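You operate a simulated robot arm through the tools that you are given. There is no shell and no other tool. Be economical: measure what you need, move in short steps, check, and stop when the job is done.

You run a simulated two-armed robot. Do the job below in one go: nothing can be reset, and whatever is moved stays where it is left.

Task
Unseal the blue case and lay its bundle on the sealing table.
Fine: the seal goes back in the rack; leave the case open.
Where things are to end (x, y in the base frame): yellow seal within 0.02 m of [0.67, -0.59].

It is judged by the outcome, as a careful person would: the job done as asked, and still so three seconds after it is handed in. It fails if anything else is knocked over, pushed out of place, dropped, spilled or broken. Lids that push on must go on centred and level and be pressed home; caps that screw on are set level and turned clockwise until they are tight.

Robot
Two 7-joint arms with two-finger grippers on one trunk, on a base that drives. Base frame: it is fixed to the floor where the robot stands at the start and does not move with it; the origin is under the middle of the robot, x ahead of it, y to its left, z up. Lengths are in m, angles in rad, forces in N, time in s.
The left shoulder is at the start at [0.043, 0.17, 1.313], the right one opposite. With the tool pointing down near the work surface each hand reaches from about 0.1 to 0.62 m from the robot's upright axis, wherever it stands, measured 20 degrees to its own side. Places, roughly: blue case key [0.5, -0.1, 0.8]; blue case lid [0.6, -0.1, 0.9]; green case key [0.5, -0.2, 0.3]; grey bundle [0.5, -1.5, 0.75]; inside of the blue case [0.6, -0.1, 0.8]; purple bundle [0.5, -1.5, 0.75]; slot of the seal rack [0.7, -0.5, 0.8]; top of the sealing table [0.6, -0.5, 0.8]; yellow bundle [0.5, -1.75, 0.75]. Payload 2.69 kg a hand.
The tool frame of a hand sits at the grasp point between the pads (the TCP): z along the fingers, y along the line on which they close. The tips reach 0.02 m beyond it. The gripper opens to 0.1 m. The gripper's body begins 0.063 m behind the TCP.
Orientation is that of the tool frame in the base frame, as [roll, pitch, yaw] about the fixed x, y, z axes, in that order (R = Rz(yaw) Ry(pitch) Rx(roll)). With the fingers straight down and closing along the base's y, the tool's x points along the base's -x, its y along +y and its z along -z.

Tools
- The arms move only by the tool arm_command. It takes "left_targets", "right_targets" or both (then of equal length, played together; a hand with none holds still); each is a list of rows, each an object of numbers (a shift or turn left out is 0, a gripper value left out holds the last): "tx", "ty", "tz": the shift along the tool's x, y, z in mm; "ax", "ay", "az": the turn, a rotation vector about the tool's x, y, z in rad; "jaw": the closure, from 0 (fully open) to 1 (shut). In form: [{"tx": .., "ty": .., "tz": .., "ax": .., "ay": .., "az": .., "jaw": ..}, ...]. A call has 1 to 20 rows; each row shifts and turns the commanded pose from where the row before left it, along the tool's axes as they then stand. A row lasts 0.2 s, in which the tool goes at most 0.05 m and 0.15 rad; a call with a longer step from one row to the next is refused whole, and so is a gripper value outside its range. Where a pose cannot be reached the arm comes as near as it can. A force on the tool above 60 N (or 10 N above the force at the start of the call, whichever is more), or a blocked arm, ends the call early, and 0.2 s more pass. Each finger travels about 0.108 m/s and halts on what it meets, pressing with about 29 N; the grip force reading is that of the motor and also rises with nothing between the fingers. The clock runs only during rows and for 0.2 s after the last one: add rows that do not move to give the fingers time. The reply holds the time, the measured pose of the TCP, the force on the tool along the base axes, the opening and the grip force, in the units named above and with some noise, with the torque about the TCP (base axes, N m) and any sound that the robot's microphone picked up.
- Cameras (640 x 400 px; columns grow to the right, rows downward): "scene" is now at [0.1687, -0.0392, 1.2039]; the picture's right is [-0.46, -0.89, 0.01], its down [-0.53, 0.26, -0.81] and it looks along [0.71, -0.37, -0.59] (base axes); focal length 214 px, centre (320, 200). "left" rides on the left gripper at [0.07, 0.018, -0.099] in its tool frame; the picture's right is [-0.26, 0.97, 0.00], its down [-0.75, -0.20, -0.63] and it looks along [-0.61, -0.16, 0.78] (tool axes); focal length 230 px, centre (320, 200). "right" rides on the right gripper at [0.07, -0.019, -0.099] in its tool frame; the picture's right is [0.26, 0.97, 0.00], its down [-0.75, 0.20, -0.63] and it looks along [-0.61, 0.16, 0.78] (tool axes); focal length 230 px, centre (320, 200).
- get_image(camera): a new picture of that camera. The clock stands still meanwhile.
- slide_trunk(by): slides the trunk up (or, below 0, down) by that many m; the arms and the scene camera ride with it, the base frame stays. It gives what a move gives, with no picture.
- drive_base(legs): drives the robot by 1 to 6 legs, each [ahead, turn to the left] in m and rad, along the robot's own axes; the way and the turn of a leg run together, so that a leg with both is an arc; at most 1.5 m and 3.142 rad a leg. The arms and the cameras ride along, it lands a little off, and it stops where it bumps. It gives what a move gives.
- aim_head(pan, tilt): turns the head with the scene camera to pan (to the left, within 1.047 rad either way) and tilt (down, from -0.506 to 1.204), counted from straight ahead of the robot. It gives what a move gives.
- probe_pixels(camera, pixels): for up to 12 pixels [column, row] of the newest picture of that camera ("zoom" is the newest enlarged one), the place [x, y, z] in the base frame of the surface seen there, good to about 0.003 m. The clock stands still meanwhile.
- zoom(camera, box): a new picture of the part [left, top, right, bottom] of that camera's present view, enlarged. The clock stands still meanwhile.
- hand_in(): hands the job in; it is judged then, once.

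Keep the steps short. Do not move on a guess: measure, check each grasp and each placing, and mend mistakes. In all there are 80 turns and 78 pictures (those below and enlarged ones count). Leave the grippers open and the arms clear of the work at the hand-in unless told otherwise, and finish with a single line.

The tools are called after "Request:" by a JSON object that holds its "name" and its "arguments". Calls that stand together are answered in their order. arm_command: Moves the arms, as the interface text tells. Its arguments: {"type":"object","properties":{"left_targets":{"type":"array","items":{"type":"object","properties":{"tx":{"type":"number"},"ty":{"type":"number"},"tz":{"type":"number"},"ax":{"type":"number"},"ay":{"type":"number"},"az":{"type":"number"},"jaw":{"type":"number"}}}},"right_targets":{"type":"array","items":{"type":"object","properties":{"tx":{"type":"number"},"ty":{"type":"number"},"tz":{"type":"number"},"ax":{"type":"number"},"ay":{"type":"number"},"az":{"type":"number"},"jaw":{"type":"number"}}}}},"required":[]} The other tools are called the same way: slide_trunk (by) slides the trunk up or down; drive_base (legs) drives the base; aim_head (pan, tilt) turns the head that bears the scene camera; get_image (camera) takes a picture; probe_pixels (camera, pixels) gives the place of the surface under pixels of a picture; zoom (camera, box) takes an enlarged picture of a part of a camera's view; hand_in () hands the job in.

At the start:

```text
clock: 0.0
left_tool_pos: [0.4806, 0.0355, 1.1982]
left_ee_rot: [3.141, -0.001, -3.14]
left_contact_force: [-0.5, 0.8, -0.2]
left_ft_torque: [0.0, -0.01, -0.02]
left_grip_width: 0.0999
left_grip_force: 0.0
right_tool_pos: [0.283, -0.323, 1.1659]
right_ee_rot: [3.141, -0.02, 3.141]
right_contact_force: [-0.2, 0.6, 0.1]
right_ft_torque: [0.0, -0.02, -0.01]
right_grip_width: 0.1001
right_grip_force: 0.0
trunk travel left (down, up): [-0.541, 0.149]
robot x, y, heading: [-0.0019, 0.0006, 0.002]
head pan, tilt: [-0.473, 0.62]
```

scene: 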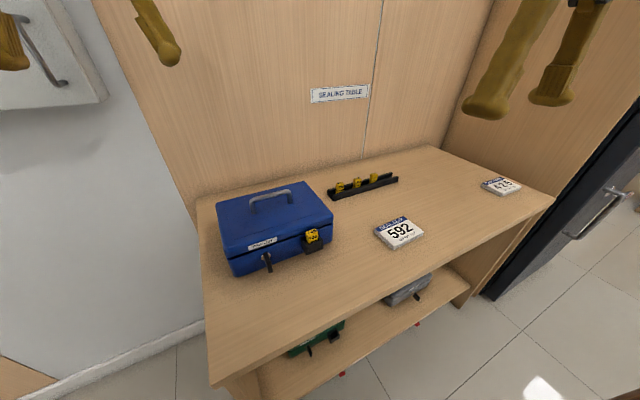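
right: 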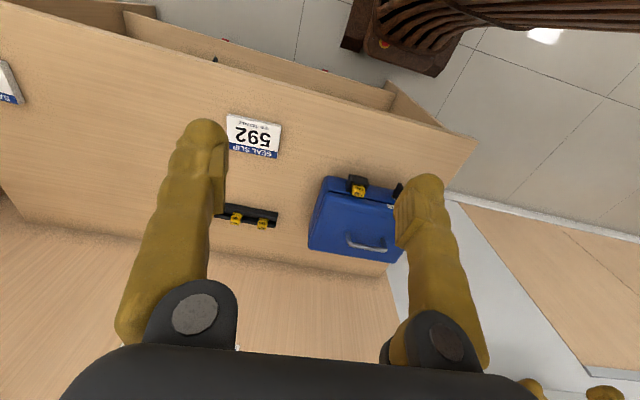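
left: 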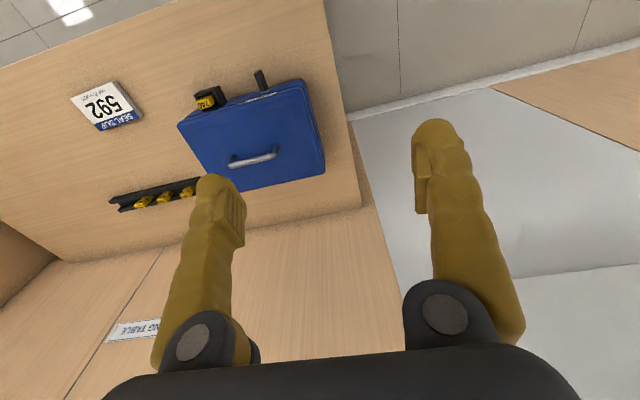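

I see the blue case with a yellow seal on its hasp and a key, the rack with yellow seals, and slips. I'll enlarge these.

Request:
{"name": "zoom", "arguments": {"camera": "scene", "box": [200, 170, 360, 280]}}

Request:
{"name": "zoom", "arguments": {"camera": "scene", "box": [310, 160, 430, 250]}}

```text
3.64 times, centred on (280, 225) of scene
```

zoom: 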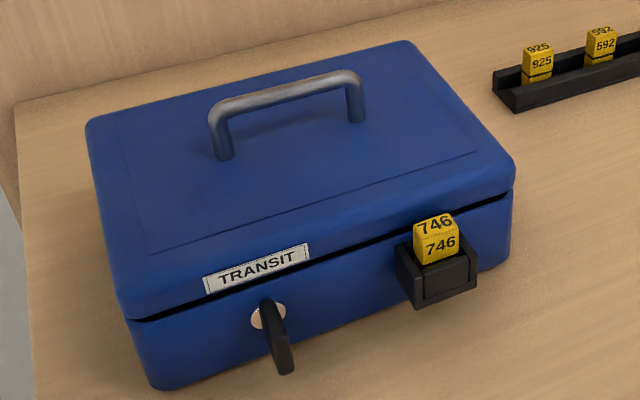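

```text
4.44 times, centred on (370, 205) of scene
```

zoom: 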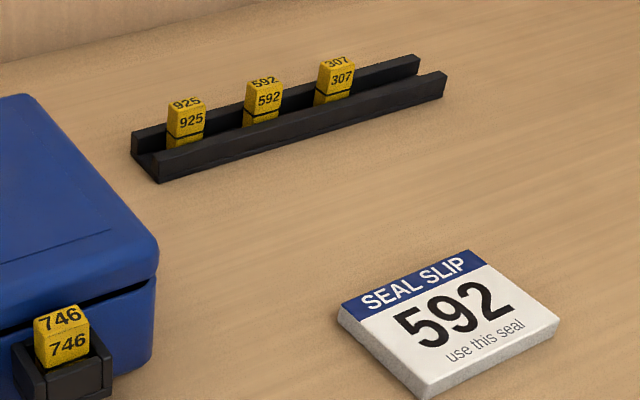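

Measuring seal, key, lid and rack.

Request:
{"name": "probe_pixels", "arguments": {"camera": "zoom", "pixels": [[186, 104], [190, 125], [264, 86], [337, 62], [150, 160], [425, 75], [416, 60], [140, 135], [435, 72], [60, 320], [66, 345], [450, 310]]}}

Request:
{"name": "zoom", "arguments": {"camera": "scene", "box": [240, 215, 340, 280]}}

```text
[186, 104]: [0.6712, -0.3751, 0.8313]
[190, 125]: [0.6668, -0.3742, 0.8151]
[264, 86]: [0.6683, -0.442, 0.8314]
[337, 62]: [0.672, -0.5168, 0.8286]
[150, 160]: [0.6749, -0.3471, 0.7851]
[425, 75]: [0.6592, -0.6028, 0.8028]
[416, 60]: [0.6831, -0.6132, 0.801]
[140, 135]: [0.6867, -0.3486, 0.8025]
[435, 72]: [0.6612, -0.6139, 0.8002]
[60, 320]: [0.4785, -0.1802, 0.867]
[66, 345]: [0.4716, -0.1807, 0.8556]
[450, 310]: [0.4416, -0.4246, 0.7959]
```

```text
6.15 times, centred on (290, 248) of scene
```

zoom: 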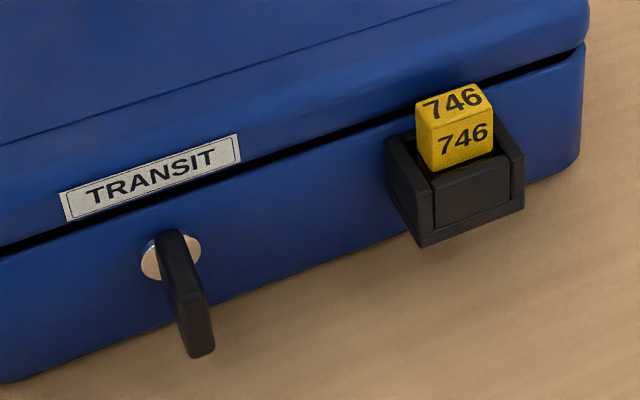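

Request:
{"name": "probe_pixels", "arguments": {"camera": "zoom", "pixels": [[455, 100], [420, 110], [490, 98], [465, 145], [470, 195], [425, 225], [520, 170], [400, 150], [180, 245], [195, 330], [150, 260], [200, 352]]}}

Request:
{"name": "zoom", "arguments": {"camera": "scene", "box": [200, 170, 360, 280]}}

```text
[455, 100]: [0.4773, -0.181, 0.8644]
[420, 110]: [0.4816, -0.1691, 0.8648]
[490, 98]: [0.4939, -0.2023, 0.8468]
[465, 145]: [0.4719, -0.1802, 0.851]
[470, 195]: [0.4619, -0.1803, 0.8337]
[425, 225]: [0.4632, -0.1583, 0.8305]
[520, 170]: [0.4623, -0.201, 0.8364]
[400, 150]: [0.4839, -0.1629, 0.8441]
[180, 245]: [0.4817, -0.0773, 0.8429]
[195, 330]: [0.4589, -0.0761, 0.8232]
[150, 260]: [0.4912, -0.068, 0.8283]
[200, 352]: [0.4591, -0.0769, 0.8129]
```

```text
3.64 times, centred on (280, 225) of scene
```

zoom: 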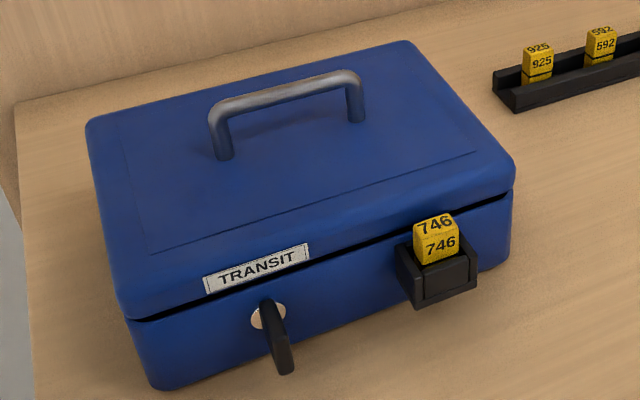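

Request:
{"name": "probe_pixels", "arguments": {"camera": "zoom", "pixels": [[100, 125], [410, 45], [508, 170], [130, 310], [215, 115], [355, 80], [285, 92], [222, 155], [358, 118], [155, 385], [400, 205], [300, 180]]}}

```text
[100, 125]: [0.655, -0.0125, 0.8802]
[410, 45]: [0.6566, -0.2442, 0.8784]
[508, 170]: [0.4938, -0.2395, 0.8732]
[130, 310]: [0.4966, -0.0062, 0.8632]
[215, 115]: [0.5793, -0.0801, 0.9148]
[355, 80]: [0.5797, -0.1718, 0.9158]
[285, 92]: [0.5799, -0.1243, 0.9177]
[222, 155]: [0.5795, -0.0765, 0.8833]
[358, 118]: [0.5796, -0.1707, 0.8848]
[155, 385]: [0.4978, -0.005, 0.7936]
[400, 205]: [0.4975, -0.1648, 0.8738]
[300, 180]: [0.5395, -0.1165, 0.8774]
```

Case front at x≈0.497; seal 746 at about (0.477, −0.181), top z≈0.866. I clear the left hand to the left/back and bring the right hand over the seal.

Request:
{"name": "arm_command", "arguments": {"left_targets": [{"ty": 40, "tx": 25}, {"ty": 40, "tx": 25}, {"ty": 40, "tx": 25}, {"ty": 40, "tx": 25}, {"ty": 20, "tx": 25}, {"ty": 0, "tx": 25}, {}], "right_targets": [{}, {"tx": -31, "ty": 23.7, "tz": 27}, {"tx": -31, "ty": 23.7, "tz": 27}, {"tx": -31, "ty": 23.7, "tz": 27}, {"tx": -31, "ty": 23.7, "tz": 27}, {"tx": -31, "ty": 23.7, "tz": 27}, {"tx": -31, "ty": 23.7, "tz": 27}]}}

Request:
{"name": "get_image", "arguments": {"camera": "right"}}

Request:
{"name": "get_image", "arguments": {"camera": "scene"}}

```text
clock: 1.6
left_tool_pos: [0.3101, 0.2167, 1.1973]
left_ee_rot: [-3.142, -0.013, -3.141]
left_contact_force: [0.5, 0.1, 0.6]
left_ft_torque: [0.0, 0.03, -0.01]
left_grip_width: 0.1002
left_grip_force: 0.1
right_tool_pos: [0.4516, -0.1771, 1.004]
right_ee_rot: [-3.141, -0.005, -3.141]
right_contact_force: [0.1, 0.4, -1.2]
right_ft_torque: [0.0, -0.02, 0.0]
right_grip_width: 0.1001
right_grip_force: 0.0
trunk travel left (down, up): [-0.541, 0.149]
robot x, y, heading: [-0.0043, -0.002, 0.001]
head pan, tilt: [-0.473, 0.62]
```

```text
70 pictures are left
```

right: 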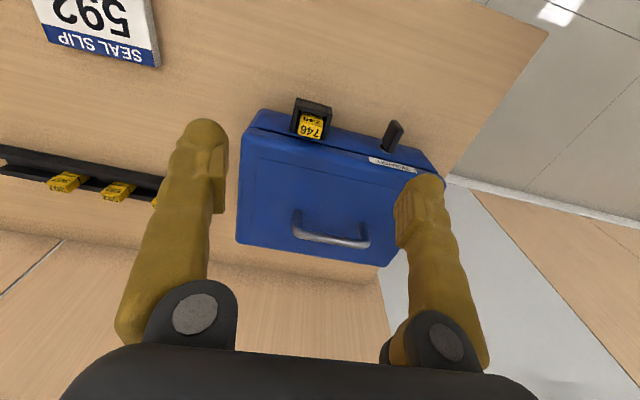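

```text
69 pictures are left
```

scene: 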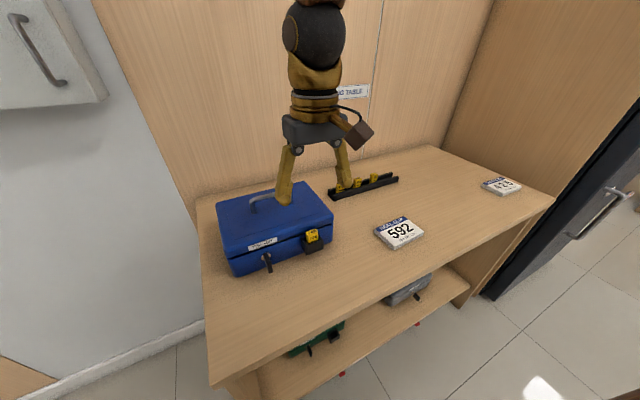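

Request:
{"name": "zoom", "arguments": {"camera": "right", "box": [280, 85, 424, 175]}}

```text
4.44 times, centred on (352, 130) of right
```

zoom: 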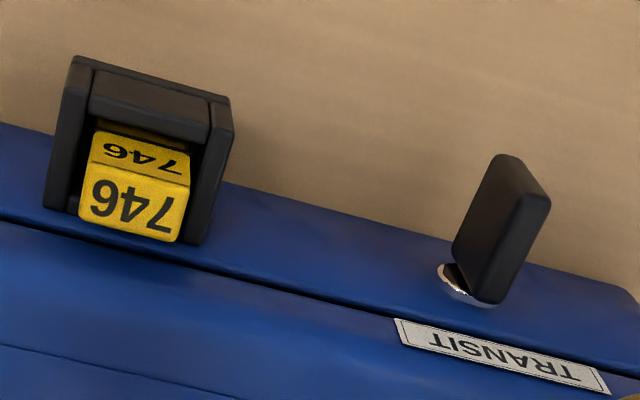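

Request:
{"name": "probe_pixels", "arguments": {"camera": "zoom", "pixels": [[88, 180], [185, 200], [85, 212], [170, 235], [100, 150], [183, 178], [60, 190], [205, 230], [130, 170], [515, 185], [480, 230], [510, 260]]}}

Request:
{"name": "probe_pixels", "arguments": {"camera": "zoom", "pixels": [[490, 285], [540, 205], [455, 270], [515, 162], [495, 165], [462, 245], [490, 298], [80, 70], [230, 110], [150, 110], [130, 205]]}}

```text
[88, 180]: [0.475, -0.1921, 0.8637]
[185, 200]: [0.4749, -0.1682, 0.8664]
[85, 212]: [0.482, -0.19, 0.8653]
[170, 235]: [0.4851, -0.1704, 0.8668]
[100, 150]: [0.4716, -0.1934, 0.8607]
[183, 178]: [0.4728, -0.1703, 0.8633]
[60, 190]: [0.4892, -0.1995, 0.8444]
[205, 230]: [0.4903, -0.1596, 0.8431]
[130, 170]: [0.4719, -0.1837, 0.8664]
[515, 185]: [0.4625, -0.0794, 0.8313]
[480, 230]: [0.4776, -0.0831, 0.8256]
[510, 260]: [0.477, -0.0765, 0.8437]
```

```text
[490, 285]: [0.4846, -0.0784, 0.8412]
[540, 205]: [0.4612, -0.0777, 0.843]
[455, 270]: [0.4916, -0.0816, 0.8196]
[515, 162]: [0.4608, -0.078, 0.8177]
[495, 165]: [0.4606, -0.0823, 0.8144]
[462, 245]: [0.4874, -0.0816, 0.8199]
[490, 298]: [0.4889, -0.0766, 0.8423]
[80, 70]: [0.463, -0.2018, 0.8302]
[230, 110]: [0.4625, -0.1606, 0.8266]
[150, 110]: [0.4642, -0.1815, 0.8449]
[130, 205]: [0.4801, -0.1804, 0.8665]
```

Seal: x 0.471–0.487, y −0.193…−0.168, top 0.8665; pocket rim 0.844. Approach from straight above, closing along y.

Request:
{"name": "arm_command", "arguments": {"right_targets": [{"tx": -13, "ty": -1.7, "tz": 26, "jaw": 0.4}, {"tx": -12.5, "ty": -1.7, "tz": 26}, {"tz": 26}, {"tz": 18}, {"tz": 8}, {}]}}

```text
clock: 3.0
left_tool_pos: [0.3098, 0.2155, 1.1967]
left_ee_rot: [-3.142, -0.012, -3.141]
left_contact_force: [-0.1, -0.3, -0.6]
left_ft_torque: [-0.01, -0.01, 0.01]
left_grip_width: 0.0998
left_grip_force: 0.2
right_tool_pos: [0.4754, -0.1844, 0.9006]
right_ee_rot: [-3.142, -0.004, 3.139]
right_contact_force: [0.2, 0.0, 0.1]
right_ft_torque: [-0.01, -0.02, 0.0]
right_grip_width: 0.0597
right_grip_force: 0.1
trunk travel left (down, up): [-0.541, 0.149]
robot x, y, heading: [-0.0011, 0.0021, -0.004]
head pan, tilt: [-0.473, 0.62]
```

Request:
{"name": "arm_command", "arguments": {"right_targets": [{"tx": -1.5, "ty": 2, "tz": 12}, {"tz": 12}, {"tz": 8}, {}]}}

Request:
{"name": "zoom", "arguments": {"camera": "scene", "box": [260, 190, 360, 260]}}

Request:
{"name": "zoom", "arguments": {"camera": "right", "box": [200, 50, 440, 200]}}

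```text
clock: 4.0
left_tool_pos: [0.3082, 0.2155, 1.1969]
left_ee_rot: [-3.141, -0.012, -3.141]
left_contact_force: [0.3, -0.5, -0.9]
left_ft_torque: [-0.03, 0.03, -0.01]
left_grip_width: 0.0998
left_grip_force: 0.1
right_tool_pos: [0.4775, -0.1814, 0.8691]
right_ee_rot: [3.142, -0.005, 3.14]
right_contact_force: [0.7, 0.6, 0.5]
right_ft_torque: [0.0, -0.01, -0.02]
right_grip_width: 0.0599
right_grip_force: 0.1
trunk travel left (down, up): [-0.541, 0.149]
robot x, y, heading: [-0.0015, 0.0014, 0.0]
head pan, tilt: [-0.473, 0.62]
```

```text
5.71 times, centred on (310, 225) of scene
```

zoom: 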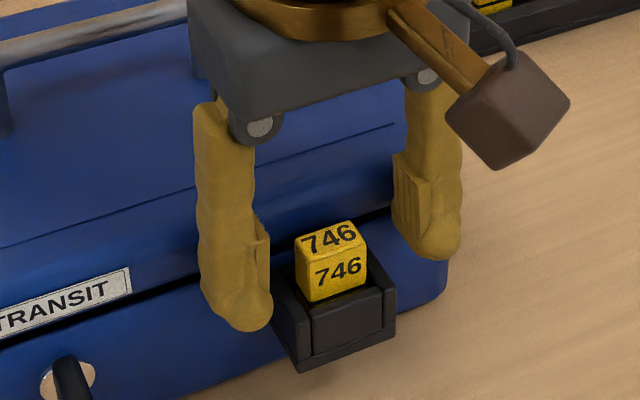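

```text
2.67 times, centred on (320, 125) of right
```

zoom: 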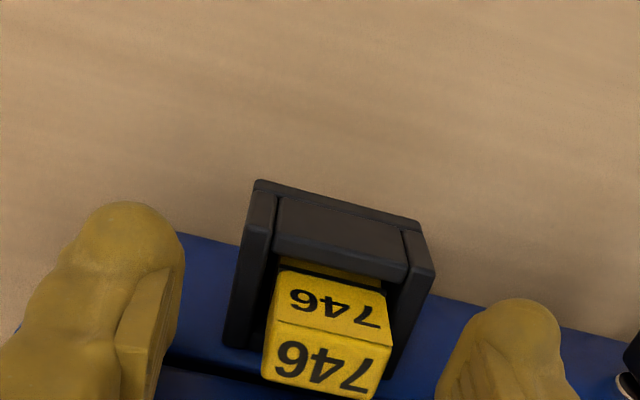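

Fingers straddle the seal above the rim. Closing.

Request:
{"name": "arm_command", "arguments": {"right_targets": [{"jaw": 0.7}, {"jaw": 0.85}, {"jaw": 0.85}, {}]}}

```text
clock: 5.0
left_tool_pos: [0.3099, 0.2157, 1.197]
left_ee_rot: [3.141, -0.01, -3.141]
left_contact_force: [0.0, -0.2, -0.8]
left_ft_torque: [0.02, 0.0, -0.01]
left_grip_width: 0.0999
left_grip_force: 0.0
right_tool_pos: [0.4771, -0.1817, 0.8697]
right_ee_rot: [3.141, -0.005, 3.141]
right_contact_force: [0.7, -0.3, 0.4]
right_ft_torque: [-0.02, 0.04, 0.02]
right_grip_width: 0.0224
right_grip_force: 28.8
trunk travel left (down, up): [-0.541, 0.149]
robot x, y, heading: [-0.0021, 0.0007, 0.0]
head pan, tilt: [-0.473, 0.62]
```

Gripped at 0.022 m. Pull straight up slowly.

Request:
{"name": "arm_command", "arguments": {"right_targets": [{"jaw": 1.0, "tz": -4}, {"tz": -8}, {"tz": -12}, {"tz": -20}, {"tz": -20}, {"tz": -20}, {}]}}

Request:
{"name": "zoom", "arguments": {"camera": "scene", "box": [240, 160, 380, 260]}}

```text
clock: 6.6
left_tool_pos: [0.3084, 0.2167, 1.1965]
left_ee_rot: [3.141, -0.009, 3.142]
left_contact_force: [0.5, 0.1, 0.0]
left_ft_torque: [-0.02, -0.01, -0.01]
left_grip_width: 0.0996
left_grip_force: 0.1
right_tool_pos: [0.4774, -0.1808, 0.9536]
right_ee_rot: [3.141, -0.004, -3.141]
right_contact_force: [-0.3, 0.3, -0.6]
right_ft_torque: [0.01, 0.01, 0.01]
right_grip_width: 0.0222
right_grip_force: 28.7
trunk travel left (down, up): [-0.541, 0.149]
robot x, y, heading: [-0.0006, 0.0006, -0.002]
head pan, tilt: [-0.473, 0.62]
```

```text
4.00 times, centred on (310, 210) of scene
```

zoom: 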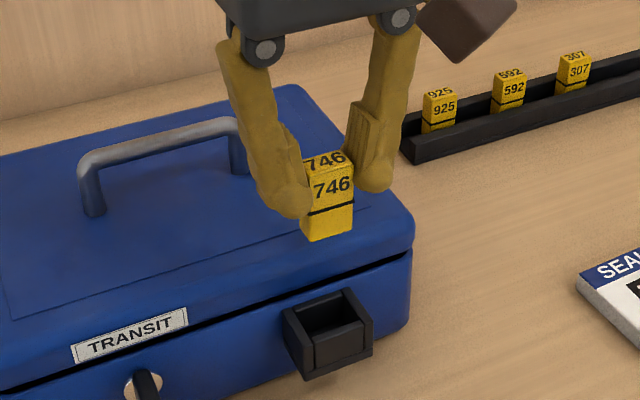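

Seal is out cleanly. I measure the seal's length in the hand and the table edge before driving.

Request:
{"name": "probe_pixels", "arguments": {"camera": "zoom", "pixels": [[325, 163], [328, 236], [330, 212], [440, 128], [420, 155], [415, 130], [435, 95]]}}

Request:
{"name": "get_image", "arguments": {"camera": "scene"}}

Request:
{"name": "probe_pixels", "arguments": {"camera": "scene", "pixels": [[230, 370], [380, 291], [550, 202], [495, 260], [430, 150], [345, 120], [560, 130], [490, 240], [600, 240], [150, 370]]}}

```text
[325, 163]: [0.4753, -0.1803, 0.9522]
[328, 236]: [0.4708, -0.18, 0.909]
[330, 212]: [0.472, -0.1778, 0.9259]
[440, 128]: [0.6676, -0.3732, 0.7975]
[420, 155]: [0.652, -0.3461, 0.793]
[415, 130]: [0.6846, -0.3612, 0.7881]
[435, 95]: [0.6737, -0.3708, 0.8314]
```

```text
64 pictures are left
```

scene: 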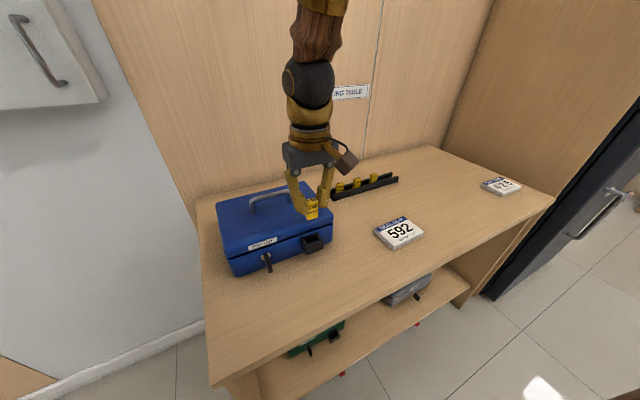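

```text
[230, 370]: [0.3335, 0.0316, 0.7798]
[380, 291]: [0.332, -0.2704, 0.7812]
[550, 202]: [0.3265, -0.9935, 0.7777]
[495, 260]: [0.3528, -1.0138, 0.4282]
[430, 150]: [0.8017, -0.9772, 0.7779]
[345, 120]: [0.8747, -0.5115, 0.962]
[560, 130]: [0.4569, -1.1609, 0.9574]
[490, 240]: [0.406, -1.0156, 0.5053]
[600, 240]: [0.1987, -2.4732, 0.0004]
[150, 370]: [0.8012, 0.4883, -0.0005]
```

Seal is 0.045 m long, rack seals stand with top at z 0.831, so release at TCP z≈0.833. Table front at x≈0.33. I lift and tuck the right hand, then drive to the right.

Request:
{"name": "arm_command", "arguments": {"right_targets": [{"tz": -40}, {"tz": -40}, {"tz": -40}, {"tx": 40, "ty": -12}, {"tx": 40, "ty": -12}, {"tx": 40, "ty": -12}, {"tx": 40, "ty": -12}, {"tx": 20, "ty": -12}, {}]}}

Request:
{"name": "drive_base", "arguments": {"legs": [[0, -1.571], [0.4, 0], [0, 1.571]]}}

```text
clock: 8.6
left_tool_pos: [0.3082, 0.2161, 1.1971]
left_ee_rot: [3.141, -0.01, -3.141]
left_contact_force: [-0.5, -0.5, 1.7]
left_ft_torque: [-0.06, 0.03, -0.01]
left_grip_width: 0.1002
left_grip_force: 0.1
right_tool_pos: [0.296, -0.242, 1.0738]
right_ee_rot: [-3.14, -0.005, 3.141]
right_contact_force: [0.2, 0.9, -0.3]
right_ft_torque: [-0.02, 0.01, -0.02]
right_grip_width: 0.0225
right_grip_force: 29.0
trunk travel left (down, up): [-0.541, 0.149]
robot x, y, heading: [0.0009, 0.0013, -0.003]
head pan, tilt: [-0.473, 0.62]
```

```text
clock: 13.5
left_tool_pos: [0.2264, -0.3016, 1.1843]
left_ee_rot: [3.139, -0.062, 1.59]
left_contact_force: [0.3, 0.5, -0.3]
left_ft_torque: [0.02, 0.05, 0.01]
left_grip_width: 0.1
left_grip_force: 0.2
right_tool_pos: [-0.2336, -0.3227, 1.0849]
right_ee_rot: [-3.136, 0.047, 1.592]
right_contact_force: [0.5, -0.1, -0.7]
right_ft_torque: [0.02, 0.08, -0.01]
right_grip_width: 0.0221
right_grip_force: 28.9
trunk travel left (down, up): [-0.541, 0.149]
robot x, y, heading: [0.0183, -0.0375, -1.59]
head pan, tilt: [-0.473, 0.62]
stopped in leg 2: the robot was blocked; the commanded pose is now the measured one
```

Blocked after 0.04 m. I look at what is ahead.

Request:
{"name": "aim_head", "arguments": {"pan": 0, "tilt": 1.0}}

Request:
{"name": "get_image", "arguments": {"camera": "scene"}}

```text
clock: 14.4
left_tool_pos: [0.2231, -0.3026, 1.1876]
left_ee_rot: [3.138, -0.058, 1.588]
left_contact_force: [0.3, -0.3, -0.1]
left_ft_torque: [0.01, 0.01, 0.04]
left_grip_width: 0.1
left_grip_force: 0.2
right_tool_pos: [-0.2355, -0.3215, 1.0838]
right_ee_rot: [-3.138, 0.046, 1.591]
right_contact_force: [0.2, 0.0, -0.5]
right_ft_torque: [0.04, 0.01, 0.0]
right_grip_width: 0.022
right_grip_force: 29.3
trunk travel left (down, up): [-0.541, 0.149]
robot x, y, heading: [0.0173, -0.0401, -1.591]
head pan, tilt: [0.0, 1.0]
```

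```text
63 pictures are left
```

scene: 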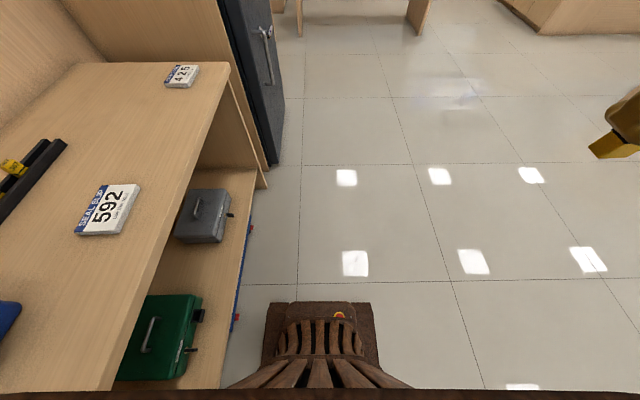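

Request:
{"name": "probe_pixels", "arguments": {"camera": "scene", "pixels": [[237, 318], [240, 300], [222, 380], [250, 230], [265, 310], [378, 362], [265, 360], [262, 187], [320, 305], [195, 360], [130, 380], [300, 40]]}}

Request:
{"name": "zoom", "arguments": {"camera": "scene", "box": [100, 180, 400, 400]}}

```text
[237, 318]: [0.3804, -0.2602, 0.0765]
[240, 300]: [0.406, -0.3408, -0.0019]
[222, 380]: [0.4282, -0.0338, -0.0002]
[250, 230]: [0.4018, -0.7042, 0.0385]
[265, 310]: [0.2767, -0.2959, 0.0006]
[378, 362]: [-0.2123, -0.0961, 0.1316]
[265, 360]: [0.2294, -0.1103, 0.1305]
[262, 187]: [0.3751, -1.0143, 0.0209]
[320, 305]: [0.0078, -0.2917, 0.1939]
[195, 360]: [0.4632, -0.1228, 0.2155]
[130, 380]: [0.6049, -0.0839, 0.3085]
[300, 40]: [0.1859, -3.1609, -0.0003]
```

```text
1.82 times, centred on (250, 290) of scene
```

zoom: 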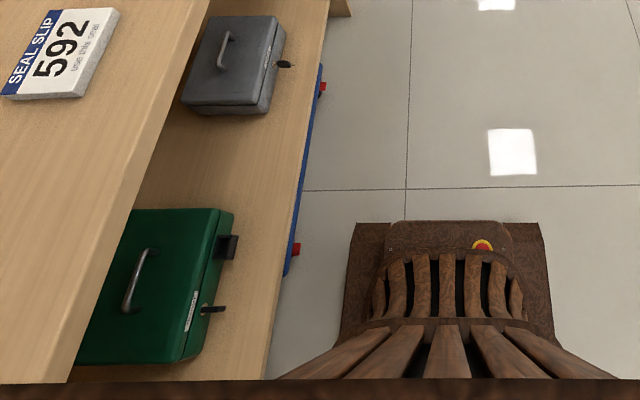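

The low parts ahead look clear; the left elbow may be near the case. I look left.

Request:
{"name": "aim_head", "arguments": {"pan": 1.04, "tilt": 0.7}}

Request:
{"name": "get_image", "arguments": {"camera": "scene"}}

Request:
{"name": "get_image", "arguments": {"camera": "left"}}

```text
clock: 15.7
left_tool_pos: [0.222, -0.3021, 1.188]
left_ee_rot: [3.136, -0.06, 1.588]
left_contact_force: [0.6, 0.9, 0.4]
left_ft_torque: [-0.01, 0.01, 0.02]
left_grip_width: 0.1004
left_grip_force: 0.1
right_tool_pos: [-0.2353, -0.3216, 1.0835]
right_ee_rot: [-3.14, 0.047, 1.59]
right_contact_force: [-0.3, 0.4, -0.2]
right_ft_torque: [-0.01, 0.0, -0.02]
right_grip_width: 0.0223
right_grip_force: 28.8
trunk travel left (down, up): [-0.541, 0.149]
robot x, y, heading: [0.018, -0.0385, -1.588]
head pan, tilt: [1.04, 0.7]
```

```text
61 pictures are left
```

scene: 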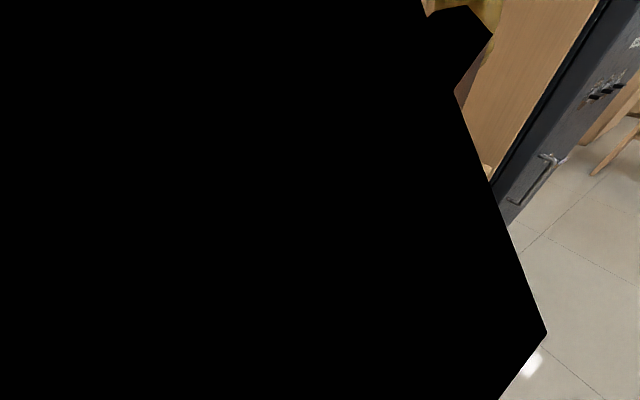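

```text
60 pictures are left
```

left: 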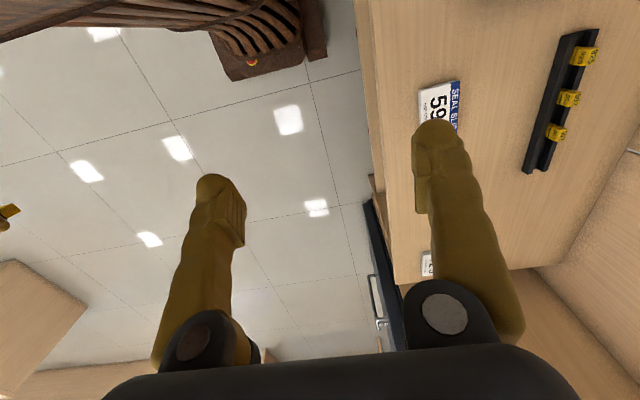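

Request:
{"name": "aim_head", "arguments": {"pan": 0.5, "tilt": 0.9}}

Request:
{"name": "get_image", "arguments": {"camera": "scene"}}

```text
clock: 16.6
left_tool_pos: [0.222, -0.3022, 1.1879]
left_ee_rot: [3.135, -0.059, 1.588]
left_contact_force: [-0.4, -0.2, -1.0]
left_ft_torque: [0.0, 0.02, 0.01]
left_grip_width: 0.1001
left_grip_force: 0.1
right_tool_pos: [-0.2358, -0.3219, 1.0834]
right_ee_rot: [-3.138, 0.047, 1.59]
right_contact_force: [-0.6, 0.0, -0.7]
right_ft_torque: [0.0, -0.04, -0.01]
right_grip_width: 0.0222
right_grip_force: 29.0
trunk travel left (down, up): [-0.541, 0.149]
robot x, y, heading: [0.0194, -0.0413, -1.593]
head pan, tilt: [0.499, 0.901]
```

```text
59 pictures are left
```

scene: 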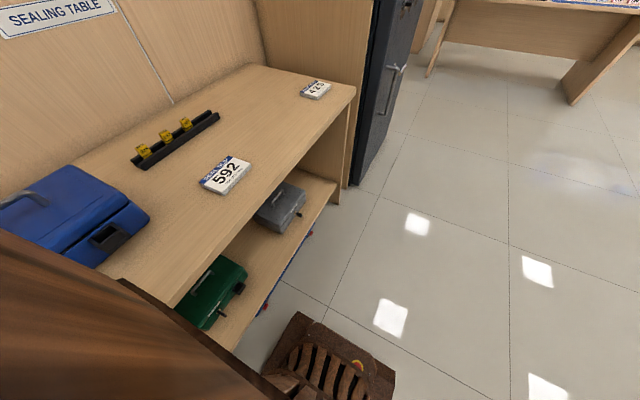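

Request:
{"name": "probe_pixels", "arguments": {"camera": "scene", "pixels": [[146, 215], [70, 168], [110, 238], [30, 190], [143, 150], [166, 134], [185, 121], [225, 175], [60, 260], [100, 290], [20, 270], [150, 300]]}}

Request:
{"name": "zoom", "arguments": {"camera": "scene", "box": [0, 150, 320, 400]}}

```text
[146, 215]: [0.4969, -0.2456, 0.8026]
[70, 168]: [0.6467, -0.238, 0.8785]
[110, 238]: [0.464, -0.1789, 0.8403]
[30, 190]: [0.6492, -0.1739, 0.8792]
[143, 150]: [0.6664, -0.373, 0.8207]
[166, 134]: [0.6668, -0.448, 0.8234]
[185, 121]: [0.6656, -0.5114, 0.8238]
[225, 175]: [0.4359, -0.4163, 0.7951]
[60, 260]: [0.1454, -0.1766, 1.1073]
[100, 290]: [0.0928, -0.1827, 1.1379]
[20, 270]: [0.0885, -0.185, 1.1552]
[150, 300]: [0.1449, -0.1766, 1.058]
```

```text
1.60 times, centred on (160, 275) of scene
```

zoom: 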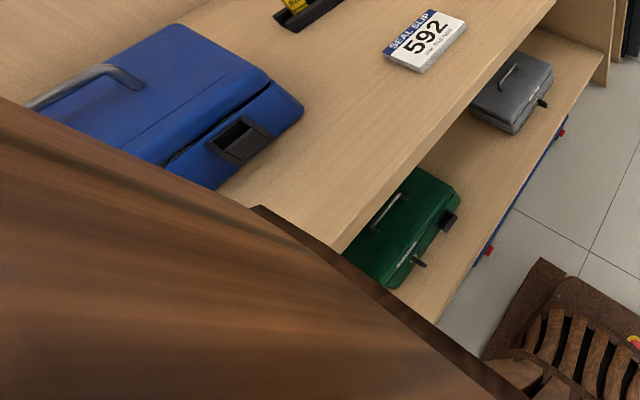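

The case and slips haven't moved. I'll undo: back 0.03, turn back to face the table, then reverse away for room.

Request:
{"name": "drive_base", "arguments": {"legs": [[-0.04, 0], [0, 1.59], [-0.4, 0]]}}

Request:
{"name": "aim_head", "arguments": {"pan": -0.3, "tilt": 0.6}}

Request:
{"name": "get_image", "arguments": {"camera": "scene"}}

```text
clock: 18.5
left_tool_pos: [0.2566, -0.2293, 1.194]
left_ee_rot: [-3.118, -0.032, 1.774]
left_contact_force: [1.1, -0.1, -0.5]
left_ft_torque: [-0.04, 0.06, -0.01]
left_grip_width: 0.1004
left_grip_force: 0.1
right_tool_pos: [-0.1885, -0.3431, 1.1024]
right_ee_rot: [-3.126, 0.191, 1.733]
right_contact_force: [1.2, 0.9, -0.3]
right_ft_torque: [-0.02, 0.03, -0.01]
right_grip_width: 0.0223
right_grip_force: 29.4
trunk travel left (down, up): [-0.541, 0.149]
robot x, y, heading: [0.0149, 0.0002, -1.459]
head pan, tilt: [0.499, 0.901]
stopped in leg 2: the robot was blocked; the commanded pose is now the measured one
```

```text
clock: 19.6
left_tool_pos: [0.2524, -0.2279, 1.1955]
left_ee_rot: [-3.121, -0.031, 1.776]
left_contact_force: [0.1, 0.1, -0.7]
left_ft_torque: [-0.03, 0.0, -0.02]
left_grip_width: 0.1001
left_grip_force: 0.1
right_tool_pos: [-0.1932, -0.3419, 1.102]
right_ee_rot: [-3.129, 0.19, 1.731]
right_contact_force: [0.2, -0.3, 0.3]
right_ft_torque: [0.03, 0.0, 0.03]
right_grip_width: 0.0225
right_grip_force: 28.8
trunk travel left (down, up): [-0.541, 0.149]
robot x, y, heading: [0.0176, -0.0027, -1.447]
head pan, tilt: [-0.3, 0.6]
```

```text
57 pictures are left
```

scene: 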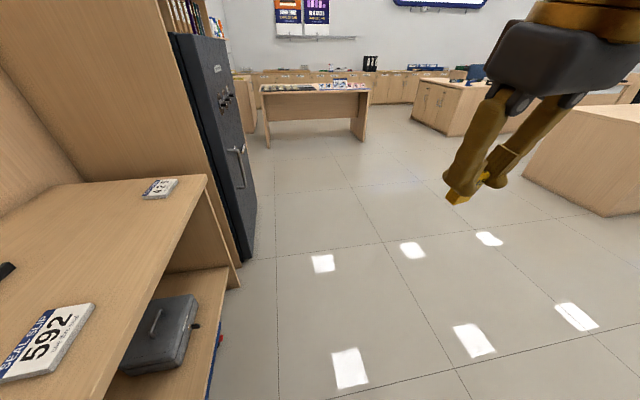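

Blocked again; I look to the right side, where the right elbow is.

Request:
{"name": "aim_head", "arguments": {"pan": -1.04, "tilt": 0.9}}

Request:
{"name": "get_image", "arguments": {"camera": "scene"}}

Request:
{"name": "get_image", "arguments": {"camera": "right"}}

```text
clock: 20.7
left_tool_pos: [0.2531, -0.2284, 1.1954]
left_ee_rot: [-3.123, -0.032, 1.775]
left_contact_force: [-0.6, 0.1, -0.3]
left_ft_torque: [-0.01, -0.05, 0.02]
left_grip_width: 0.1
left_grip_force: 0.1
right_tool_pos: [-0.192, -0.3421, 1.1009]
right_ee_rot: [-3.13, 0.19, 1.731]
right_contact_force: [-0.3, -0.1, -0.4]
right_ft_torque: [0.01, -0.01, 0.0]
right_grip_width: 0.0222
right_grip_force: 29.0
trunk travel left (down, up): [-0.541, 0.149]
robot x, y, heading: [0.017, 0.0009, -1.458]
head pan, tilt: [-1.04, 0.901]
```

```text
56 pictures are left
```

scene: 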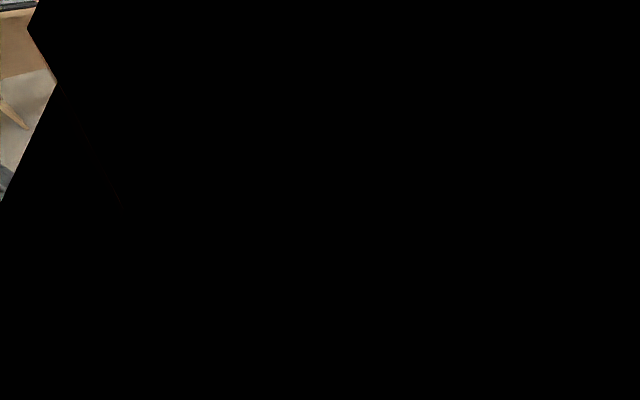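

```text
55 pictures are left
```

right: 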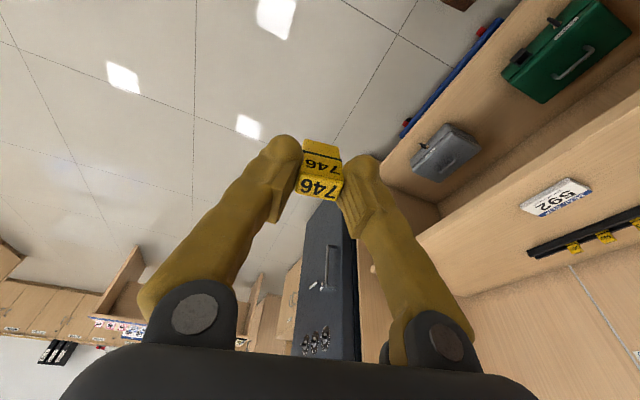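

I extend both hands ahead so the elbows draw in, then retry turning.

Request:
{"name": "arm_command", "arguments": {"left_targets": [{"tx": -40}, {"tx": -40}, {"tx": -40}, {"tx": -40}, {"tx": -40}, {}], "right_targets": [{"tx": -40}, {"tx": -40}, {"tx": -40}, {"tx": -40}, {"tx": -40}, {}]}}

Request:
{"name": "drive_base", "arguments": {"legs": [[0, 0.4]]}}

```text
clock: 22.1
left_tool_pos: [0.2888, -0.4036, 1.1967]
left_ee_rot: [-3.14, -0.013, 1.741]
left_contact_force: [0.5, 0.7, 1.6]
left_ft_torque: [-0.01, 0.02, 0.0]
left_grip_width: 0.1001
left_grip_force: 0.1
right_tool_pos: [-0.1629, -0.5034, 1.1205]
right_ee_rot: [-3.135, 0.121, 1.732]
right_contact_force: [0.4, 0.9, -0.4]
right_ft_torque: [-0.01, 0.05, -0.03]
right_grip_width: 0.022
right_grip_force: 29.1
trunk travel left (down, up): [-0.541, 0.149]
robot x, y, heading: [0.0165, 0.0019, -1.459]
head pan, tilt: [-1.04, 0.901]
```

```text
clock: 23.7
left_tool_pos: [0.4257, -0.268, 1.1954]
left_ee_rot: [3.142, -0.013, 2.142]
left_contact_force: [0.7, 0.2, -0.3]
left_ft_torque: [0.01, -0.03, 0.01]
left_grip_width: 0.1
left_grip_force: 0.1
right_tool_pos: [0.0494, -0.5338, 1.1195]
right_ee_rot: [-3.133, 0.118, 2.133]
right_contact_force: [-0.4, 0.3, -0.6]
right_ft_torque: [0.0, -0.02, 0.02]
right_grip_width: 0.0223
right_grip_force: 29.2
trunk travel left (down, up): [-0.541, 0.149]
robot x, y, heading: [0.0147, 0.0009, -1.056]
head pan, tilt: [-1.04, 0.901]
```

That worked; the tucked elbow was the trouble. Now turn right again with arms extended and drive along the table.

Request:
{"name": "drive_base", "arguments": {"legs": [[0, -0.54], [0.38, 0]]}}

```text
clock: 27.7
left_tool_pos: [0.218, -0.8033, 1.2024]
left_ee_rot: [-3.137, 0.001, 1.6]
left_contact_force: [0.7, -0.3, -0.1]
left_ft_torque: [-0.01, 0.0, -0.02]
left_grip_width: 0.1
left_grip_force: 0.0
right_tool_pos: [-0.2428, -0.8391, 1.1263]
right_ee_rot: [-3.134, 0.134, 1.587]
right_contact_force: [-0.7, -1.0, 0.4]
right_ft_torque: [-0.01, 0.04, 0.0]
right_grip_width: 0.0224
right_grip_force: 29.5
trunk travel left (down, up): [-0.541, 0.149]
robot x, y, heading: [0.0012, -0.378, -1.597]
head pan, tilt: [-1.04, 0.901]
```

Request:
{"name": "drive_base", "arguments": {"legs": [[0, 1.597]]}}

Request:
{"name": "aim_head", "arguments": {"pan": -0.2, "tilt": 0.7}}

Request:
{"name": "get_image", "arguments": {"camera": "scene"}}

```text
clock: 32.1
left_tool_pos: [0.3982, -0.1489, 1.2096]
left_ee_rot: [-3.138, 0.017, -3.077]
left_contact_force: [0.3, 0.3, -0.3]
left_ft_torque: [0.04, 0.01, 0.01]
left_grip_width: 0.0999
left_grip_force: 0.0
right_tool_pos: [0.4502, -0.606, 1.1343]
right_ee_rot: [-3.134, 0.152, -3.088]
right_contact_force: [0.1, 0.4, -0.2]
right_ft_torque: [0.0, -0.01, -0.04]
right_grip_width: 0.0224
right_grip_force: 29.1
trunk travel left (down, up): [-0.541, 0.149]
robot x, y, heading: [-0.0016, -0.3904, 0.011]
head pan, tilt: [-1.04, 0.901]
```

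```text
clock: 33.3
left_tool_pos: [0.3774, -0.1475, 1.2152]
left_ee_rot: [-3.134, 0.034, -3.076]
left_contact_force: [0.1, 0.0, 0.6]
left_ft_torque: [-0.01, -0.03, 0.0]
left_grip_width: 0.1001
left_grip_force: 0.1
right_tool_pos: [0.4321, -0.6068, 1.1416]
right_ee_rot: [-3.134, 0.168, -3.088]
right_contact_force: [-0.4, -0.7, -0.3]
right_ft_torque: [0.01, -0.02, 0.0]
right_grip_width: 0.0223
right_grip_force: 28.9
trunk travel left (down, up): [-0.541, 0.149]
robot x, y, heading: [0.0012, -0.388, 0.011]
head pan, tilt: [-0.201, 0.7]
```

```text
54 pictures are left
```

scene: 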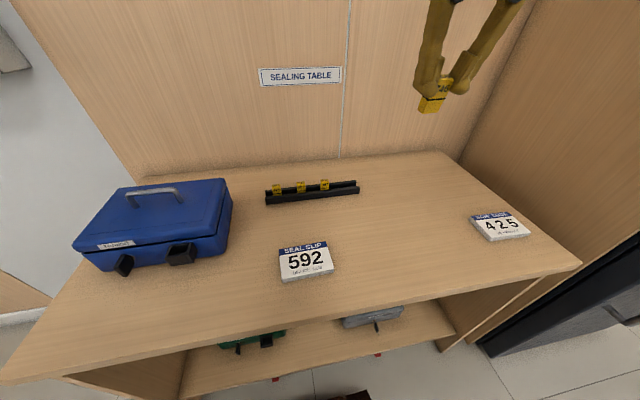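

Right hand is tilted 0.17; I straighten it, inch the base forward, and lower the trunk a bit for reach.

Request:
{"name": "drive_base", "arguments": {"legs": [[0.09, 0]]}}

Request:
{"name": "slide_trunk", "arguments": {"by": -0.08}}

Request:
{"name": "arm_command", "arguments": {"right_targets": [{"ay": 0.084, "az": 0.026}, {"ay": 0.084, "az": 0.026}, {}]}}

```text
clock: 34.5
left_tool_pos: [0.4489, -0.1512, 1.2181]
left_ee_rot: [-3.134, 0.041, -3.081]
left_contact_force: [0.5, -0.1, 0.5]
left_ft_torque: [0.03, 0.0, -0.05]
left_grip_width: 0.1001
left_grip_force: 0.1
right_tool_pos: [0.4995, -0.61, 1.1449]
right_ee_rot: [-3.133, 0.174, -3.094]
right_contact_force: [0.4, -0.3, -1.1]
right_ft_torque: [0.01, -0.03, 0.02]
right_grip_width: 0.0222
right_grip_force: 28.6
trunk travel left (down, up): [-0.541, 0.149]
robot x, y, heading: [0.0835, -0.3865, -0.008]
head pan, tilt: [-0.201, 0.7]
stopped in leg 1: the robot was blocked; the commanded pose is now the measured one
```

```text
clock: 35.7
left_tool_pos: [0.4689, -0.1492, 1.1305]
left_ee_rot: [-3.137, 0.024, -3.085]
left_contact_force: [1.0, -0.8, -0.6]
left_ft_torque: [-0.01, 0.1, -0.02]
left_grip_width: 0.1001
left_grip_force: 0.1
right_tool_pos: [0.5205, -0.6098, 1.0578]
right_ee_rot: [-3.132, 0.159, -3.096]
right_contact_force: [0.9, 0.3, -0.8]
right_ft_torque: [0.02, 0.05, 0.0]
right_grip_width: 0.0222
right_grip_force: 28.8
trunk travel left (down, up): [-0.461, 0.229]
robot x, y, heading: [0.0813, -0.3923, -0.004]
head pan, tilt: [-0.201, 0.7]
```

```text
clock: 36.5
left_tool_pos: [0.4494, -0.1491, 1.1386]
left_ee_rot: [-3.137, 0.043, -3.085]
left_contact_force: [-2.0, 0.0, 0.3]
left_ft_torque: [-0.01, -0.15, -0.01]
left_grip_width: 0.0999
left_grip_force: 0.0
right_tool_pos: [0.5001, -0.6104, 1.0666]
right_ee_rot: [-3.137, 0.009, 3.134]
right_contact_force: [-0.8, 0.1, 0.4]
right_ft_torque: [0.0, -0.11, 0.01]
right_grip_width: 0.0225
right_grip_force: 28.9
trunk travel left (down, up): [-0.461, 0.229]
robot x, y, heading: [0.0847, -0.3921, -0.006]
head pan, tilt: [-0.201, 0.7]
```

The body seems to rock slightly against the table; I back off 0.02.

Request:
{"name": "drive_base", "arguments": {"legs": [[-0.02, 0]]}}

Request:
{"name": "arm_command", "arguments": {"right_targets": [{}, {}, {}, {}, {}]}}

Request:
{"name": "get_image", "arguments": {"camera": "scene"}}

```text
clock: 37.3
left_tool_pos: [0.4347, -0.1507, 1.1356]
left_ee_rot: [-3.136, 0.035, -3.083]
left_contact_force: [-0.2, 0.8, 0.3]
left_ft_torque: [0.02, 0.02, 0.02]
left_grip_width: 0.1001
left_grip_force: 0.1
right_tool_pos: [0.4861, -0.6102, 1.0635]
right_ee_rot: [-3.136, 0.004, 3.133]
right_contact_force: [1.1, -0.3, -0.2]
right_ft_torque: [0.0, 0.01, 0.0]
right_grip_width: 0.0222
right_grip_force: 28.6
trunk travel left (down, up): [-0.461, 0.229]
robot x, y, heading: [0.0661, -0.389, -0.0]
head pan, tilt: [-0.201, 0.7]
```

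```text
clock: 38.5
left_tool_pos: [0.4118, -0.1513, 1.141]
left_ee_rot: [-3.135, 0.053, -3.083]
left_contact_force: [-0.6, 0.7, -0.3]
left_ft_torque: [0.01, -0.03, 0.02]
left_grip_width: 0.0997
left_grip_force: 0.1
right_tool_pos: [0.4637, -0.6095, 1.0712]
right_ee_rot: [-3.136, 0.026, 3.134]
right_contact_force: [-0.6, -0.2, 0.8]
right_ft_torque: [-0.04, -0.05, 0.02]
right_grip_width: 0.0222
right_grip_force: 29.1
trunk travel left (down, up): [-0.461, 0.229]
robot x, y, heading: [0.0651, -0.3886, -0.005]
head pan, tilt: [-0.201, 0.7]
```

```text
53 pictures are left
```

scene: 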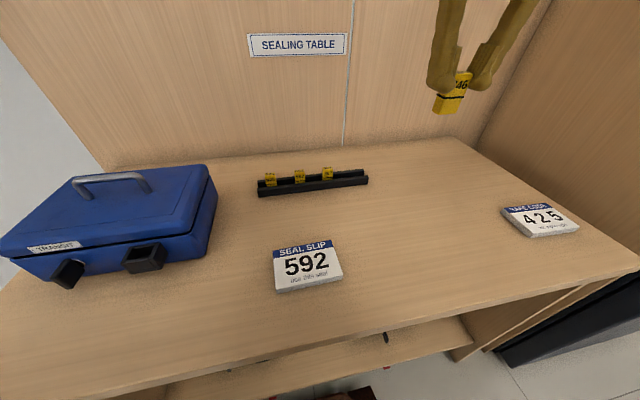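

Request:
{"name": "arm_command", "arguments": {"right_targets": [{}, {}, {}, {}, {}, {}, {}, {}, {}, {}, {}, {}, {}, {}, {}]}}

Request:
{"name": "aim_head", "arguments": {"pan": 0, "tilt": 1.2}}

Request:
{"name": "get_image", "arguments": {"camera": "scene"}}

```text
clock: 41.7
left_tool_pos: [0.413, -0.1487, 1.1409]
left_ee_rot: [-3.135, 0.05, -3.084]
left_contact_force: [0.4, 0.0, 0.1]
left_ft_torque: [0.01, 0.03, 0.04]
left_grip_width: 0.1002
left_grip_force: 0.0
right_tool_pos: [0.4651, -0.6097, 1.0725]
right_ee_rot: [-3.137, 0.024, 3.132]
right_contact_force: [0.6, 0.3, 0.2]
right_ft_torque: [0.0, 0.0, 0.05]
right_grip_width: 0.0224
right_grip_force: 29.0
trunk travel left (down, up): [-0.461, 0.229]
robot x, y, heading: [0.0659, -0.39, -0.007]
head pan, tilt: [-0.201, 0.7]
```

```text
clock: 42.6
left_tool_pos: [0.4137, -0.1495, 1.141]
left_ee_rot: [-3.134, 0.05, -3.085]
left_contact_force: [0.2, -0.6, 0.6]
left_ft_torque: [0.02, 0.04, -0.04]
left_grip_width: 0.1
left_grip_force: 0.0
right_tool_pos: [0.4661, -0.6098, 1.071]
right_ee_rot: [-3.138, 0.023, 3.133]
right_contact_force: [-0.5, -0.3, 0.0]
right_ft_torque: [-0.01, 0.02, 0.01]
right_grip_width: 0.0222
right_grip_force: 29.1
trunk travel left (down, up): [-0.461, 0.229]
robot x, y, heading: [0.0652, -0.3881, -0.002]
head pan, tilt: [0.0, 1.201]
```

```text
52 pictures are left
```

scene: 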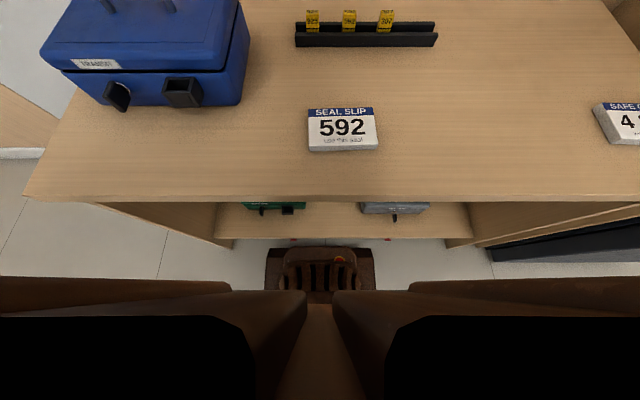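

Stable now. Move the right hand over the free slot at (0.67, −0.59), staying high (z≈0.95).

Request:
{"name": "arm_command", "arguments": {"right_targets": [{"tx": -35, "ty": 4, "tz": 15, "ay": 0.023, "az": -0.009}, {"tx": -35, "ty": 4, "tz": 15}, {"tx": -35, "ty": 4, "tz": 15}, {"tx": -35, "ty": 4, "tz": 15}, {"tx": -35, "ty": 4, "tz": 15}, {"tx": -29, "tz": 15}, {"tz": 15}, {}, {}]}}

Request:
{"name": "get_image", "arguments": {"camera": "scene"}}

```text
clock: 44.2
left_tool_pos: [0.3836, -0.1497, 1.1269]
left_ee_rot: [-3.139, 0.001, -3.086]
left_contact_force: [-1.0, -0.5, -0.1]
left_ft_torque: [-0.03, -0.05, -0.02]
left_grip_width: 0.1
left_grip_force: 0.1
right_tool_pos: [0.6558, -0.5894, 0.9837]
right_ee_rot: [-3.135, 0.018, -3.141]
right_contact_force: [-1.6, 0.2, 1.0]
right_ft_torque: [-0.01, -0.05, -0.02]
right_grip_width: 0.0223
right_grip_force: 29.2
trunk travel left (down, up): [-0.461, 0.229]
robot x, y, heading: [0.0652, -0.3843, 0.001]
head pan, tilt: [0.0, 1.201]
stopped in row 7 (right hand): the arm was blocked; the commanded pose is now the measured one
```

```text
51 pictures are left
```

scene: 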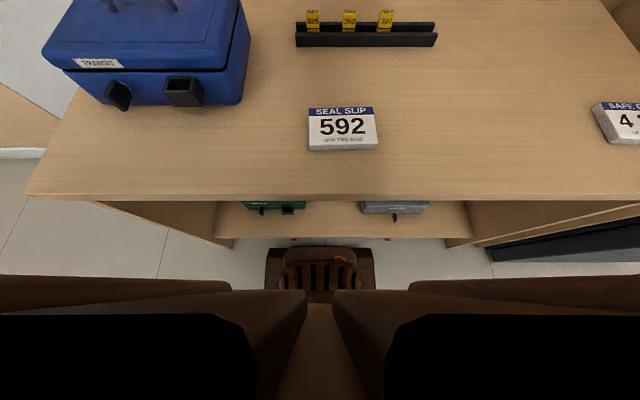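

Robot rocks slightly with the reach; the arm met its reach limit. Lower the trunk 0.08 for more reach.

Request:
{"name": "slide_trunk", "arguments": {"by": -0.08}}

Request:
{"name": "arm_command", "arguments": {"right_targets": [{"tx": -7, "ay": 0.01}, {"tx": -7}, {}]}}

Request:
{"name": "aim_head", "arguments": {"pan": -0.3, "tilt": 0.7}}

Request:
{"name": "get_image", "arguments": {"camera": "scene"}}

```text
clock: 44.5
left_tool_pos: [0.3591, -0.149, 1.1109]
left_ee_rot: [3.141, -0.056, -3.085]
left_contact_force: [0.2, -0.3, -0.8]
left_ft_torque: [0.0, -0.01, 0.01]
left_grip_width: 0.1
left_grip_force: 0.0
right_tool_pos: [0.642, -0.5886, 0.9922]
right_ee_rot: [-3.136, 0.037, -3.141]
right_contact_force: [-0.8, 0.2, -0.2]
right_ft_torque: [-0.01, -0.07, 0.02]
right_grip_width: 0.0224
right_grip_force: 29.3
trunk travel left (down, up): [-0.458, 0.232]
robot x, y, heading: [0.0655, -0.3883, -0.005]
head pan, tilt: [0.0, 1.201]
stopped: the arm was blocked; the commanded pose is now the measured one
```

```text
clock: 45.3
left_tool_pos: [0.3345, -0.1497, 1.0986]
left_ee_rot: [3.14, -0.103, -3.085]
left_contact_force: [-0.2, 0.8, 0.8]
left_ft_torque: [0.01, -0.08, 0.02]
left_grip_width: 0.1
left_grip_force: 0.0
right_tool_pos: [0.6414, -0.5892, 1.002]
right_ee_rot: [-3.136, 0.042, -3.141]
right_contact_force: [0.1, 0.1, 0.1]
right_ft_torque: [-0.02, -0.1, 0.01]
right_grip_width: 0.0223
right_grip_force: 29.2
trunk travel left (down, up): [-0.458, 0.232]
robot x, y, heading: [0.0645, -0.3893, 0.001]
head pan, tilt: [0.0, 1.201]
stopped in row 3 (right hand): the arm was blocked; the commanded pose is now the measured one
```

```text
clock: 46.2
left_tool_pos: [0.3374, -0.1495, 1.0989]
left_ee_rot: [3.14, -0.1, -3.084]
left_contact_force: [-0.5, -0.2, 0.1]
left_ft_torque: [0.02, -0.02, 0.01]
left_grip_width: 0.0999
left_grip_force: 0.0
right_tool_pos: [0.643, -0.5891, 1.0001]
right_ee_rot: [-3.136, 0.037, -3.14]
right_contact_force: [0.1, -0.2, -0.4]
right_ft_torque: [-0.01, 0.01, -0.03]
right_grip_width: 0.0222
right_grip_force: 29.1
trunk travel left (down, up): [-0.458, 0.232]
robot x, y, heading: [0.0593, -0.3901, -0.002]
head pan, tilt: [-0.3, 0.7]
```

```text
50 pictures are left
```

scene: 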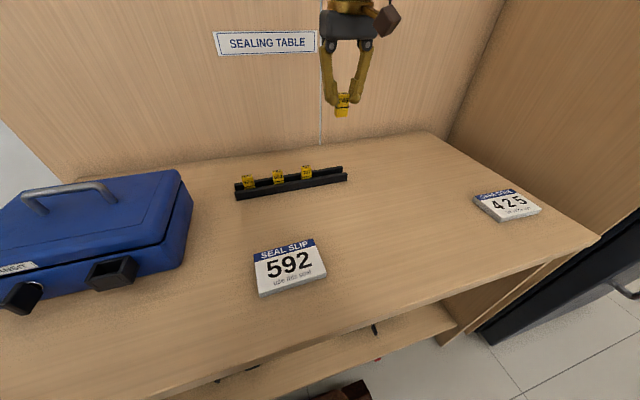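

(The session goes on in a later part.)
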